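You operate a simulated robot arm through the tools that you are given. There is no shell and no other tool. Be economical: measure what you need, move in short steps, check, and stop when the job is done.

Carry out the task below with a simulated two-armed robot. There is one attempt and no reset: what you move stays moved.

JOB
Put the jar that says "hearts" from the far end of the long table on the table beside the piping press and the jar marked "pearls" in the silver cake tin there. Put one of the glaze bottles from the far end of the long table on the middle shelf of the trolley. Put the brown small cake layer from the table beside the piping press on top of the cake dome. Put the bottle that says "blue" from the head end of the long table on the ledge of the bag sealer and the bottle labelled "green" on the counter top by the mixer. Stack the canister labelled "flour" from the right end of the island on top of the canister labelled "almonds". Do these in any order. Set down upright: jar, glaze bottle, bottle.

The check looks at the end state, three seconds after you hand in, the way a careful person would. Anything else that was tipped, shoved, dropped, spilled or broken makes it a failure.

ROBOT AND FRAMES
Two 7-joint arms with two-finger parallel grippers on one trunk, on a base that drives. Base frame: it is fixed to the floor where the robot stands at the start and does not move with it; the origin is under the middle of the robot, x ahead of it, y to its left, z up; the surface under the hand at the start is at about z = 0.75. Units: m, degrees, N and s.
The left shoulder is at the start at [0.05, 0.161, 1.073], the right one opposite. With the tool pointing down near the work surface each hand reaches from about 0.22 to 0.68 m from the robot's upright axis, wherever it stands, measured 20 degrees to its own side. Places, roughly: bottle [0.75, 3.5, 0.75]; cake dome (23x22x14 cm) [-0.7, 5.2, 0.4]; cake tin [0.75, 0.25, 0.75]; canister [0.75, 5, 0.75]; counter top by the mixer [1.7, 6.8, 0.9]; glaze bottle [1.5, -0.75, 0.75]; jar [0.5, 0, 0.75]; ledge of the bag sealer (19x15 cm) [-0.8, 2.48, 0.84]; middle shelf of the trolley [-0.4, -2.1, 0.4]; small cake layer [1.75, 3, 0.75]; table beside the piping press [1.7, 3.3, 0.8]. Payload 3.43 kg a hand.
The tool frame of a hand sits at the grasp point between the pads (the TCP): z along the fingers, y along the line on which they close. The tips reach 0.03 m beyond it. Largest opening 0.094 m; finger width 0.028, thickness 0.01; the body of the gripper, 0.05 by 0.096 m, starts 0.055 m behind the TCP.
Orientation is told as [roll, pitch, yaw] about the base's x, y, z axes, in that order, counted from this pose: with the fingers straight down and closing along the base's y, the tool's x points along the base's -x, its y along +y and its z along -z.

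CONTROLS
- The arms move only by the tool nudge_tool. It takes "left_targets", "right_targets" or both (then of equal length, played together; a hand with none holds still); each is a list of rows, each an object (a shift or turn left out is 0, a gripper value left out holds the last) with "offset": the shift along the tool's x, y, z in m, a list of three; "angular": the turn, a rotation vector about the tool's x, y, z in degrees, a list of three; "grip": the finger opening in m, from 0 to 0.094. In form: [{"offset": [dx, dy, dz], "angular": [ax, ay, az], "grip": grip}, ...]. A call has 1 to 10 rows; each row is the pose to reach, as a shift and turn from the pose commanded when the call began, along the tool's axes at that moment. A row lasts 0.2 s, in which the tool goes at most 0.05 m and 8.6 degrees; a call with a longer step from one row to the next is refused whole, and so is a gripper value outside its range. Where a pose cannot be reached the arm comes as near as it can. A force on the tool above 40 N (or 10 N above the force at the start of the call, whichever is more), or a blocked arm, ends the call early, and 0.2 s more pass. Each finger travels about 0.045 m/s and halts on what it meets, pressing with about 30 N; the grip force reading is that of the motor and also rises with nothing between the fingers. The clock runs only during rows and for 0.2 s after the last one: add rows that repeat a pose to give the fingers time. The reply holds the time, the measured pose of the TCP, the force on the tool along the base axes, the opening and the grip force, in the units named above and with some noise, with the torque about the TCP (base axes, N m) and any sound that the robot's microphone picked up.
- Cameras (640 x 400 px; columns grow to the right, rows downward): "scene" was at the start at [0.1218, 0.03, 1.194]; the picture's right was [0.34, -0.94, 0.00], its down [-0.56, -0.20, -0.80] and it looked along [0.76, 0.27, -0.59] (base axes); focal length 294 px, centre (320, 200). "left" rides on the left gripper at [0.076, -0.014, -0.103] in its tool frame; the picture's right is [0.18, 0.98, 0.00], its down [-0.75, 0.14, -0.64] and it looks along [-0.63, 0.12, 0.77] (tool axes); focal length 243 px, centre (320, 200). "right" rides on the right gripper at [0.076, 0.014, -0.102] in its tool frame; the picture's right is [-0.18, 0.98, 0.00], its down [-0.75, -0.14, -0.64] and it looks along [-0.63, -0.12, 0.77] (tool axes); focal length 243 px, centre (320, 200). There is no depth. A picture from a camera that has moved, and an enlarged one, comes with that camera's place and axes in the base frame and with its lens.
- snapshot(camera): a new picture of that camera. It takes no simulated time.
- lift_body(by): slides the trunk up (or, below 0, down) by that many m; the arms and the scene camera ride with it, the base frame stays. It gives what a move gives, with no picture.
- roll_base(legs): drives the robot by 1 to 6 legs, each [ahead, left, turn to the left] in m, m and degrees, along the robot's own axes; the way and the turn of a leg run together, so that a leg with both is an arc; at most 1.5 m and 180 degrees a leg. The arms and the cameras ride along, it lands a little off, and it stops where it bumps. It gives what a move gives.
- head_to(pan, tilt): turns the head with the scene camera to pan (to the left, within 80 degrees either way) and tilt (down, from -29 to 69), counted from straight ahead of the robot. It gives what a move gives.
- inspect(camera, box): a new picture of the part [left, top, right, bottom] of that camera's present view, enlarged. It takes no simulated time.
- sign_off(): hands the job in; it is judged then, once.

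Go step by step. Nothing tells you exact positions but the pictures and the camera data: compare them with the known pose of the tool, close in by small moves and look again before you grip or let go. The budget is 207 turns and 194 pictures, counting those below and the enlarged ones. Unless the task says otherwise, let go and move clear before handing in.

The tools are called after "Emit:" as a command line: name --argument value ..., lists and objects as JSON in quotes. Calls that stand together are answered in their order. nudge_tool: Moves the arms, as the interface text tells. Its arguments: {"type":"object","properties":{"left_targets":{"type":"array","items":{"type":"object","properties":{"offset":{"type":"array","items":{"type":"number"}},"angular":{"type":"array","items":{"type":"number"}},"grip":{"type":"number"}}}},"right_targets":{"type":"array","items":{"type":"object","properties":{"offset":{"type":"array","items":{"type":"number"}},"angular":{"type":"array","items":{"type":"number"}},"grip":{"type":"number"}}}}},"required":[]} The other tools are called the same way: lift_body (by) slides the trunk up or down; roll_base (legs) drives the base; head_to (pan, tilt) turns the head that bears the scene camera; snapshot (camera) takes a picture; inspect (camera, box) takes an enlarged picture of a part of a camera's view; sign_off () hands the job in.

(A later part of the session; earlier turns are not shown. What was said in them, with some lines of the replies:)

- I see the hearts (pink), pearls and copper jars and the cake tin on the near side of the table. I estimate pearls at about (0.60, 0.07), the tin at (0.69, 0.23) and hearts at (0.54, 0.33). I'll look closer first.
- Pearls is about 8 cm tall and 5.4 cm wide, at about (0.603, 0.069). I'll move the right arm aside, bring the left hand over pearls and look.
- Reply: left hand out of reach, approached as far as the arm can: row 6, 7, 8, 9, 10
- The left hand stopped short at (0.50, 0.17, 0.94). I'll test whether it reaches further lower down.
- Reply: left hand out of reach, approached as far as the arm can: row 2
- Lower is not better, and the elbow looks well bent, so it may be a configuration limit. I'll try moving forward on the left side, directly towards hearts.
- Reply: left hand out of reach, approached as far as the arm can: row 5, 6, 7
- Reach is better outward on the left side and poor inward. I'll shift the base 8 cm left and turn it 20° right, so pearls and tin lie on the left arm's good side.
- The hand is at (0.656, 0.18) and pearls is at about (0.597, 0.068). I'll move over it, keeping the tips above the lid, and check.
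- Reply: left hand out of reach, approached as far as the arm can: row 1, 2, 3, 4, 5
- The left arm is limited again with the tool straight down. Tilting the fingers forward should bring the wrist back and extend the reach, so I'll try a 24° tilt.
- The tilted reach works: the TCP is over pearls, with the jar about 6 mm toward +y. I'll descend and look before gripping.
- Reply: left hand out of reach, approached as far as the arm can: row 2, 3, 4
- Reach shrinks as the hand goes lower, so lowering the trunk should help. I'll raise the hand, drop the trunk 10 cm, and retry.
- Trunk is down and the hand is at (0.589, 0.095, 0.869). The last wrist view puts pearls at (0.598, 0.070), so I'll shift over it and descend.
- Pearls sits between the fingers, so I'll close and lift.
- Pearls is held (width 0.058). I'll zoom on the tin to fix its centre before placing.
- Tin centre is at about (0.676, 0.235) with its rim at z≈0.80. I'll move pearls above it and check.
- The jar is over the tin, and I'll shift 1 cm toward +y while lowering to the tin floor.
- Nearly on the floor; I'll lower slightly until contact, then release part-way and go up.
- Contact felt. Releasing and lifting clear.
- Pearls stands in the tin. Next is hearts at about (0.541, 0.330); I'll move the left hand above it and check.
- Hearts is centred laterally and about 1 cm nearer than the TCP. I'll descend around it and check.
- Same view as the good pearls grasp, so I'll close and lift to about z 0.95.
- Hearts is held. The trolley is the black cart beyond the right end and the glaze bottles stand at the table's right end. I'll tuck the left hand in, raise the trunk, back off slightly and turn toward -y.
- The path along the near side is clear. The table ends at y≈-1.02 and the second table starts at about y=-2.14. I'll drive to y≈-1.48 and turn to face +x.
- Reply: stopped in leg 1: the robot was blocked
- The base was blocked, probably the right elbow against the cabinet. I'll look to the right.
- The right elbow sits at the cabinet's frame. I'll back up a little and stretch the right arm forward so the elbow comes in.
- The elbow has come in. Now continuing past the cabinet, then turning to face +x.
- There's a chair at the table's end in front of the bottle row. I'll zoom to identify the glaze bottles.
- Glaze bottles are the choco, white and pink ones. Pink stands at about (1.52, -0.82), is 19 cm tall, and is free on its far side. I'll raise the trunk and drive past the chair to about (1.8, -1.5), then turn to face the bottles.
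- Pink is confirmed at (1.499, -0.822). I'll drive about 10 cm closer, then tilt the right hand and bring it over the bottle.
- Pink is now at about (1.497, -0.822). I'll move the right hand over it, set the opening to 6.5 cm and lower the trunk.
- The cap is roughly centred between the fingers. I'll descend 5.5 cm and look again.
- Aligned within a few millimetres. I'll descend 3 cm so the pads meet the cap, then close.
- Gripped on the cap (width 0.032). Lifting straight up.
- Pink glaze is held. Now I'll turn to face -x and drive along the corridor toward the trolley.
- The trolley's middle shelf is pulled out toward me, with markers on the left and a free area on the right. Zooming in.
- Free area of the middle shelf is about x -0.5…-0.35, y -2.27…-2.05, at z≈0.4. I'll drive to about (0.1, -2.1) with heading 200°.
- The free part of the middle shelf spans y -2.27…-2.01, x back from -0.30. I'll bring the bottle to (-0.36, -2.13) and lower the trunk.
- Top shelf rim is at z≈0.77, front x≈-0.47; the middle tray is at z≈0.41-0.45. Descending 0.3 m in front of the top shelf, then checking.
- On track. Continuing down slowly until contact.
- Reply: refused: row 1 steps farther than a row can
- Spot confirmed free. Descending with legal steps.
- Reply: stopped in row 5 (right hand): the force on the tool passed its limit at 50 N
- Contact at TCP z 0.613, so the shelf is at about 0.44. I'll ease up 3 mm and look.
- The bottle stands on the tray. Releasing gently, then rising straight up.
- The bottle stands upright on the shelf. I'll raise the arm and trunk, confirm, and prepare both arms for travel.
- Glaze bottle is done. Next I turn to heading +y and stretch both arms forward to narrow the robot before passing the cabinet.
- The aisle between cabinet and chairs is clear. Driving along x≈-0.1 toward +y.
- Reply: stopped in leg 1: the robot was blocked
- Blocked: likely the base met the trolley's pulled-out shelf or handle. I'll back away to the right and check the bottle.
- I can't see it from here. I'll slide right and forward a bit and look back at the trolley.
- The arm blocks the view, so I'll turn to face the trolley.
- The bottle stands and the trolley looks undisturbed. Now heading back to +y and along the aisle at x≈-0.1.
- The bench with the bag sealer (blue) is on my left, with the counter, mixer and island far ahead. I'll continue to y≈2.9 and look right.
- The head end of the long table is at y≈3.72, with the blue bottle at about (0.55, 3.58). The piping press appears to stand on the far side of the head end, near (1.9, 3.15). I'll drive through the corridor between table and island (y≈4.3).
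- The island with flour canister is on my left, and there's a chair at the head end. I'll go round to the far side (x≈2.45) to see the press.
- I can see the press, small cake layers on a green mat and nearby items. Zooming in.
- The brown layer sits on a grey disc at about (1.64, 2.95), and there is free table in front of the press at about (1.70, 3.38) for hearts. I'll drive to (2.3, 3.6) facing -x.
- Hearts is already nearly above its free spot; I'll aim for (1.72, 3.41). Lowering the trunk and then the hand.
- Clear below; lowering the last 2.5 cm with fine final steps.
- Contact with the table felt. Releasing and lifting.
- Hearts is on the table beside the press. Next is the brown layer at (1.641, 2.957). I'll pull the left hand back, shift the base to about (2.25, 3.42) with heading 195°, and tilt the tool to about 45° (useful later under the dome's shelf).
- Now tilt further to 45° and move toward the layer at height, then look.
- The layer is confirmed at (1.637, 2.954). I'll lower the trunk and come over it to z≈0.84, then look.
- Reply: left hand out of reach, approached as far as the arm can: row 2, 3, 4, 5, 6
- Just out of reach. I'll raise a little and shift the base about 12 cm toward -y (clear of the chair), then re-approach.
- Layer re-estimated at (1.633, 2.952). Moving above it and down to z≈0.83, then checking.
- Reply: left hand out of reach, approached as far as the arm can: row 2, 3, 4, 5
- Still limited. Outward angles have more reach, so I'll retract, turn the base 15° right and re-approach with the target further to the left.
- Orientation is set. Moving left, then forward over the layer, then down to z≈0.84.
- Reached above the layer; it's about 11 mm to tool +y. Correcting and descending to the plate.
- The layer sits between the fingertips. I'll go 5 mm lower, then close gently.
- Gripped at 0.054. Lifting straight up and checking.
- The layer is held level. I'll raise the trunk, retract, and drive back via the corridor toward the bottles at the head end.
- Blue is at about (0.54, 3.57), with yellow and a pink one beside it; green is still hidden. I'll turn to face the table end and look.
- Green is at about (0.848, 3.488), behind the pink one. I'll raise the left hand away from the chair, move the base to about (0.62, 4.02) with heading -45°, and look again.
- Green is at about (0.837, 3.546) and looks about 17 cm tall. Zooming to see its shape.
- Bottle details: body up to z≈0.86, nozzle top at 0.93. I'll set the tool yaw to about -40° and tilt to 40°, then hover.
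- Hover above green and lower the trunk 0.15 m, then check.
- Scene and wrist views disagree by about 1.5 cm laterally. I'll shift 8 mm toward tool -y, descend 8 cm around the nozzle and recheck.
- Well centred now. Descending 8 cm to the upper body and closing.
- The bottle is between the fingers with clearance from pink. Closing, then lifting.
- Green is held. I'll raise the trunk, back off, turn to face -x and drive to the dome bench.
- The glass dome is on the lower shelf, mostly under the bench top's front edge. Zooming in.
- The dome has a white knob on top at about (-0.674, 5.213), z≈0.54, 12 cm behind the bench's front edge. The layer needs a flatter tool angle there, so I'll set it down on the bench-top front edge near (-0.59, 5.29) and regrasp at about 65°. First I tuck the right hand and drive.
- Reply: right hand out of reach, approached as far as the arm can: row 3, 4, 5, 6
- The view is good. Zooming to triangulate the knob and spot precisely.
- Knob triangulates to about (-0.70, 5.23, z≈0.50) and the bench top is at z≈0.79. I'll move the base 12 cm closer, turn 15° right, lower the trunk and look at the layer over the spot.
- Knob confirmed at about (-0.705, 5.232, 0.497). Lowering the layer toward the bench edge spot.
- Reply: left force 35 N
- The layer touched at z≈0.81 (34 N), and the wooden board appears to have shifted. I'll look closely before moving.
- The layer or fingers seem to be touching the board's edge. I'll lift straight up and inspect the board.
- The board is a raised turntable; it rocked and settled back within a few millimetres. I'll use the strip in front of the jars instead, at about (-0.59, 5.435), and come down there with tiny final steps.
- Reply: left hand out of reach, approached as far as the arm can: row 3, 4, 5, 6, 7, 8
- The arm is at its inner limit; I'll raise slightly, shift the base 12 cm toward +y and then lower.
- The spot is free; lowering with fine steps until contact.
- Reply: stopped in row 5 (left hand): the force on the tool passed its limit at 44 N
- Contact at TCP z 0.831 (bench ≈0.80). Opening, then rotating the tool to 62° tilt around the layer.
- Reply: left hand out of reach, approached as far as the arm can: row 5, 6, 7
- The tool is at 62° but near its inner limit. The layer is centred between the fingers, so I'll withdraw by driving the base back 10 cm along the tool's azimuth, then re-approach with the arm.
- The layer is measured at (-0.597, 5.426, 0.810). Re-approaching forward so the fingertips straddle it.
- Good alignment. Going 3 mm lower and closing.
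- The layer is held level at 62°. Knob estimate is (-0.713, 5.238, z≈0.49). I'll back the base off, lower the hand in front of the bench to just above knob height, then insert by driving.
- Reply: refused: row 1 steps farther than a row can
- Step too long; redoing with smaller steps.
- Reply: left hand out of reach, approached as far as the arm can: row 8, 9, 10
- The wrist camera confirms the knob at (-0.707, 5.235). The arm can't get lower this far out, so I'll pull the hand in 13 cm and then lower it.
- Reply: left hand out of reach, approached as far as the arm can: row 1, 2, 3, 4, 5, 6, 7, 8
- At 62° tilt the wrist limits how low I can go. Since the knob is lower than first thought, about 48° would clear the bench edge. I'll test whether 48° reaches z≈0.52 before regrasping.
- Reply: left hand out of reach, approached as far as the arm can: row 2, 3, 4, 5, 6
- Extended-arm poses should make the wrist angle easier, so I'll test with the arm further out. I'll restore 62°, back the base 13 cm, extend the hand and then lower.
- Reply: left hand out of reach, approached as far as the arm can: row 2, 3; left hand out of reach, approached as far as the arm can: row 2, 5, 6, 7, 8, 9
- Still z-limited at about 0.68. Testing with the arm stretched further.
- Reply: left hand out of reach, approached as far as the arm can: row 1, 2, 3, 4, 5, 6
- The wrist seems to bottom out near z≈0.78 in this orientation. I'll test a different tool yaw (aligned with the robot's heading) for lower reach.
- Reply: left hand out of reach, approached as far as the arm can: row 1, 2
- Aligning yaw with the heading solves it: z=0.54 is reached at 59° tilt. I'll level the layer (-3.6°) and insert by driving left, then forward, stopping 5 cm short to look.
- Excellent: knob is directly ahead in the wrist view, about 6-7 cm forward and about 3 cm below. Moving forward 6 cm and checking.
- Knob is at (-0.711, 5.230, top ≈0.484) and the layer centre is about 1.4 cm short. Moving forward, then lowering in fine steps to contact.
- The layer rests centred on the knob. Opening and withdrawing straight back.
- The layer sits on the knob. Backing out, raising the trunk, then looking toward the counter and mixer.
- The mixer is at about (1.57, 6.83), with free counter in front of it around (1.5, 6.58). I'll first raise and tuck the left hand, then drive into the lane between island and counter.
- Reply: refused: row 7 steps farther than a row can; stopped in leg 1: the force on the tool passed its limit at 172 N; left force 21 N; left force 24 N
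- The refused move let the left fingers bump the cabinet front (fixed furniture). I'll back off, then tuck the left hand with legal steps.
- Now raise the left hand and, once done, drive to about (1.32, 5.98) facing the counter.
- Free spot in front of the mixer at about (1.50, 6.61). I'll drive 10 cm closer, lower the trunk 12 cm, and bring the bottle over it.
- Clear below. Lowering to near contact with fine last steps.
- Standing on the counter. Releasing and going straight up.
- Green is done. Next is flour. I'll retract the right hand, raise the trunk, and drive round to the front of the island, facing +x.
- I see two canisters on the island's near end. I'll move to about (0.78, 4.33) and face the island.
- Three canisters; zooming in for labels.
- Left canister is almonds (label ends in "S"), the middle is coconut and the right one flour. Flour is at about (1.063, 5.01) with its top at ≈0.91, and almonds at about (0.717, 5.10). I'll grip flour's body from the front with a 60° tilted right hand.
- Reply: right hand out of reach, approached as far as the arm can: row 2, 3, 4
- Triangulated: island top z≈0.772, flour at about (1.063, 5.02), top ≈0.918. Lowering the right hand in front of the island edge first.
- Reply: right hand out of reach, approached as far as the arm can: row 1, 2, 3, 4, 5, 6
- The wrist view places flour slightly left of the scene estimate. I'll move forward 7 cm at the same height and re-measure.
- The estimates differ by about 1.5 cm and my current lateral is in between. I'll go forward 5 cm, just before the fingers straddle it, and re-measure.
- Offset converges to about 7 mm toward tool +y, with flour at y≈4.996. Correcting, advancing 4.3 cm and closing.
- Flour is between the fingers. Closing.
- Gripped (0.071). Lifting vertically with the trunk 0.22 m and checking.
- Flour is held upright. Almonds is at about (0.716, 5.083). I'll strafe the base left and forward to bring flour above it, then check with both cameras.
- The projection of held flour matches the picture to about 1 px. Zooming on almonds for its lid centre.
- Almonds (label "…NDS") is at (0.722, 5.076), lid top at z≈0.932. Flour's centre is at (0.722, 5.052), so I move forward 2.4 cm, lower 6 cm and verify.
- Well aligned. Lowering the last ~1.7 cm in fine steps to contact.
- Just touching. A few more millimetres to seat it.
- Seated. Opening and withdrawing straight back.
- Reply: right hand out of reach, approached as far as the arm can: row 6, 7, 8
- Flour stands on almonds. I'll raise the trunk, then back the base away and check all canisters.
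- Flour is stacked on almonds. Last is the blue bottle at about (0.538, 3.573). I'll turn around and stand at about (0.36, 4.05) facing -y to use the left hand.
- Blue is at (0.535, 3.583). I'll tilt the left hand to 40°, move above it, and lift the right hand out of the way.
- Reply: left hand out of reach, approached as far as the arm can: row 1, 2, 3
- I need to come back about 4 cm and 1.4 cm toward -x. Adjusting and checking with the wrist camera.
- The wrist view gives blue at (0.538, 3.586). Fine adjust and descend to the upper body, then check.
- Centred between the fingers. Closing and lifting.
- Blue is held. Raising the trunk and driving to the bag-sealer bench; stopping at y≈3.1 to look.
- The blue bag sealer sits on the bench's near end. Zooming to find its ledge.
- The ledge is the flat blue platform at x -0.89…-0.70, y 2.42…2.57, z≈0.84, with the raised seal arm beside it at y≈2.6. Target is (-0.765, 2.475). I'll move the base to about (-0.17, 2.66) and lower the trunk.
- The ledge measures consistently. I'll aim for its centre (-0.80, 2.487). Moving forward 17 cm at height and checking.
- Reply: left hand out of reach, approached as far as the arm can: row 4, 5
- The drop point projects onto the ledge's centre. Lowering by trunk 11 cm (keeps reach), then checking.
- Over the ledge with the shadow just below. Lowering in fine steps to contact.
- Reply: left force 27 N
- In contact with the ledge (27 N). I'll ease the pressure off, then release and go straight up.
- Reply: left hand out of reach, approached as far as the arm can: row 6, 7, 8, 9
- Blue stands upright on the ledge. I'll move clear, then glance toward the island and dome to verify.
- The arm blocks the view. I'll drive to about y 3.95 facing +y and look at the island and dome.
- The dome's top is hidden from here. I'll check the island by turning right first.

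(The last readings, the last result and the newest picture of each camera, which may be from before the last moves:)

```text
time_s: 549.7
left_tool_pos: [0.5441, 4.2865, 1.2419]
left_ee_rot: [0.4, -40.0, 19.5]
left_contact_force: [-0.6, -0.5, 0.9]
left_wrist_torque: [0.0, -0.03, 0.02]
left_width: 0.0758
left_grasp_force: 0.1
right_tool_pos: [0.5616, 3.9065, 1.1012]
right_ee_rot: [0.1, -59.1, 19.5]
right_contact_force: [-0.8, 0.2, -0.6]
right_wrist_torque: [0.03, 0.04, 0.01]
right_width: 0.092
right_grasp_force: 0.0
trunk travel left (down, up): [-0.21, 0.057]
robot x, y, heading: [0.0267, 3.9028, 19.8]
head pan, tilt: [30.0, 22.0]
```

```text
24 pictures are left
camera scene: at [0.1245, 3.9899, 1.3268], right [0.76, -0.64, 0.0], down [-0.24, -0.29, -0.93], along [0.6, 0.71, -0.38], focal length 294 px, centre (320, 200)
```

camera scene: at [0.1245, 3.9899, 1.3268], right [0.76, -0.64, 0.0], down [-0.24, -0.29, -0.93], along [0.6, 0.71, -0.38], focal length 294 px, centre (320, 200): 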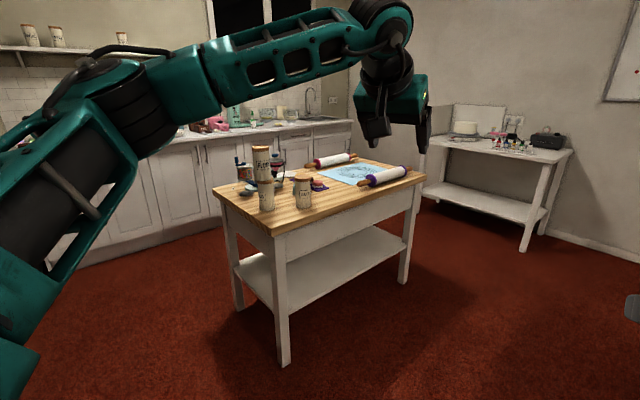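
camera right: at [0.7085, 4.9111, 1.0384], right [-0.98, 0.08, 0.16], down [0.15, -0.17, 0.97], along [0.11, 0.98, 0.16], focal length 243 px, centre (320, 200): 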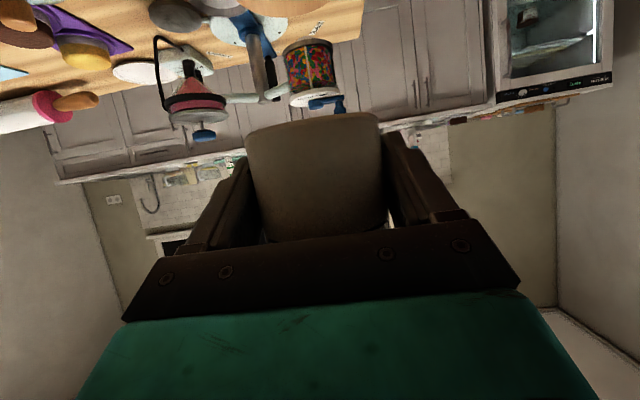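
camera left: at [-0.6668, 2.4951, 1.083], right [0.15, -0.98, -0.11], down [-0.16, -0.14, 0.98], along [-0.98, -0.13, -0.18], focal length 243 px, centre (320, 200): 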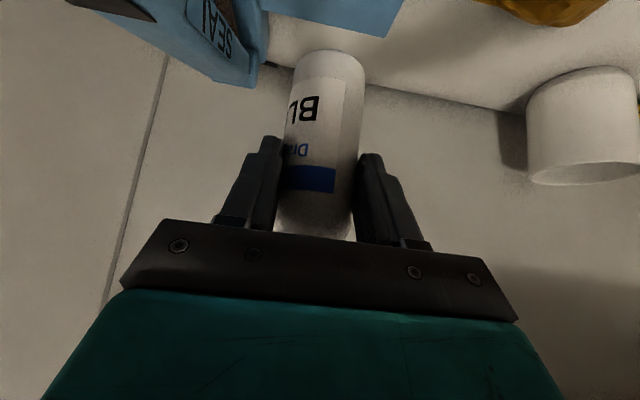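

Island is fine: flour on almonds, coconut untouched. Now a final look at the dome.

Emit:
roll_base --legs '[[0, 0, 71], [0.95, 0, 0], [0, 0, 50]]'

Emit:
head_to --pan 15 --tilt 35

Emit:
snapshot --camera "scene"

```text
time_s: 560.0
left_tool_pos: [-0.5954, 5.1034, 1.2409]
left_ee_rot: [0.4, -40.0, 140.8]
left_contact_force: [-0.8, -0.3, 0.4]
left_wrist_torque: [-0.02, 0.02, -0.01]
left_width: 0.076
left_grasp_force: 0.1
right_tool_pos: [-0.2813, 5.3154, 1.1017]
right_ee_rot: [0.0, -59.2, 140.6]
right_contact_force: [0.1, -0.8, -0.1]
right_wrist_torque: [-0.03, 0.01, -0.05]
right_width: 0.0918
right_grasp_force: 0.0
trunk travel left (down, up): [-0.21, 0.057]
robot x, y, heading: [-0.0032, 4.8606, 141.1]
head pan, tilt: [30.0, 22.0]
```

```text
time_s: 560.8
left_tool_pos: [-0.5962, 5.1031, 1.2413]
left_ee_rot: [0.3, -40.2, 140.8]
left_contact_force: [-0.3, 0.0, -0.7]
left_wrist_torque: [0.04, 0.02, 0.01]
left_width: 0.0762
left_grasp_force: 0.0
right_tool_pos: [-0.2805, 5.3156, 1.1011]
right_ee_rot: [0.2, -59.0, 140.8]
right_contact_force: [0.1, 0.5, -0.2]
right_wrist_torque: [0.0, 0.0, -0.04]
right_width: 0.0919
right_grasp_force: 0.0
trunk travel left (down, up): [-0.21, 0.057]
robot x, y, heading: [-0.0036, 4.8598, 141.0]
head pan, tilt: [15.0, 35.0]
```

```text
23 pictures are left
camera scene: at [-0.1136, 4.9206, 1.3063], right [0.4, 0.91, 0.0], down [0.52, -0.23, -0.82], along [-0.75, 0.33, -0.57], focal length 294 px, centre (320, 200)
```

scene: 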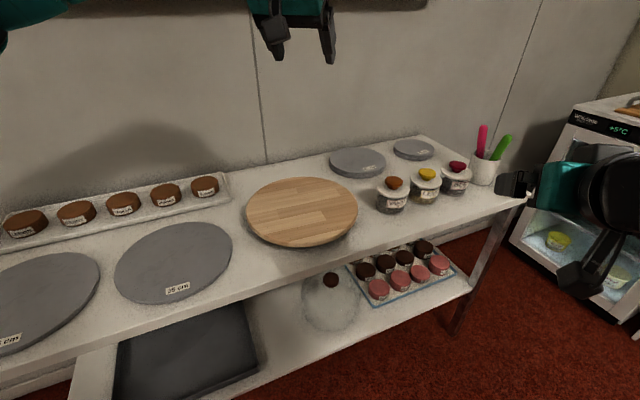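

The brown layer sits on the dome's knob and everything nearby stands. Every item is placed and both hands are clear, so I'm handing in.

Emit:
sign_off

```text
The job is handed in.
```

All seven placements are done and the job is handed in; the last pictures I took of each item showed it upright and where it should be.

A few contacts along the way could count against it:
- **Turntable:** the wooden turntable on the dome bench rocked when the cake layer touched its edge. It settled back within a few millimetres.
- **Trolley:** the base was blocked beside the trolley, probably by its pulled-out shelf. The trolley and the glaze bottle on it looked undisturbed afterwards.
- **Cabinets:** the right arm or elbow was blocked at the cabinet near the trolley. Later the left fingers hit the kitchen cabinet front hard, about 170 N. I saw no damage.
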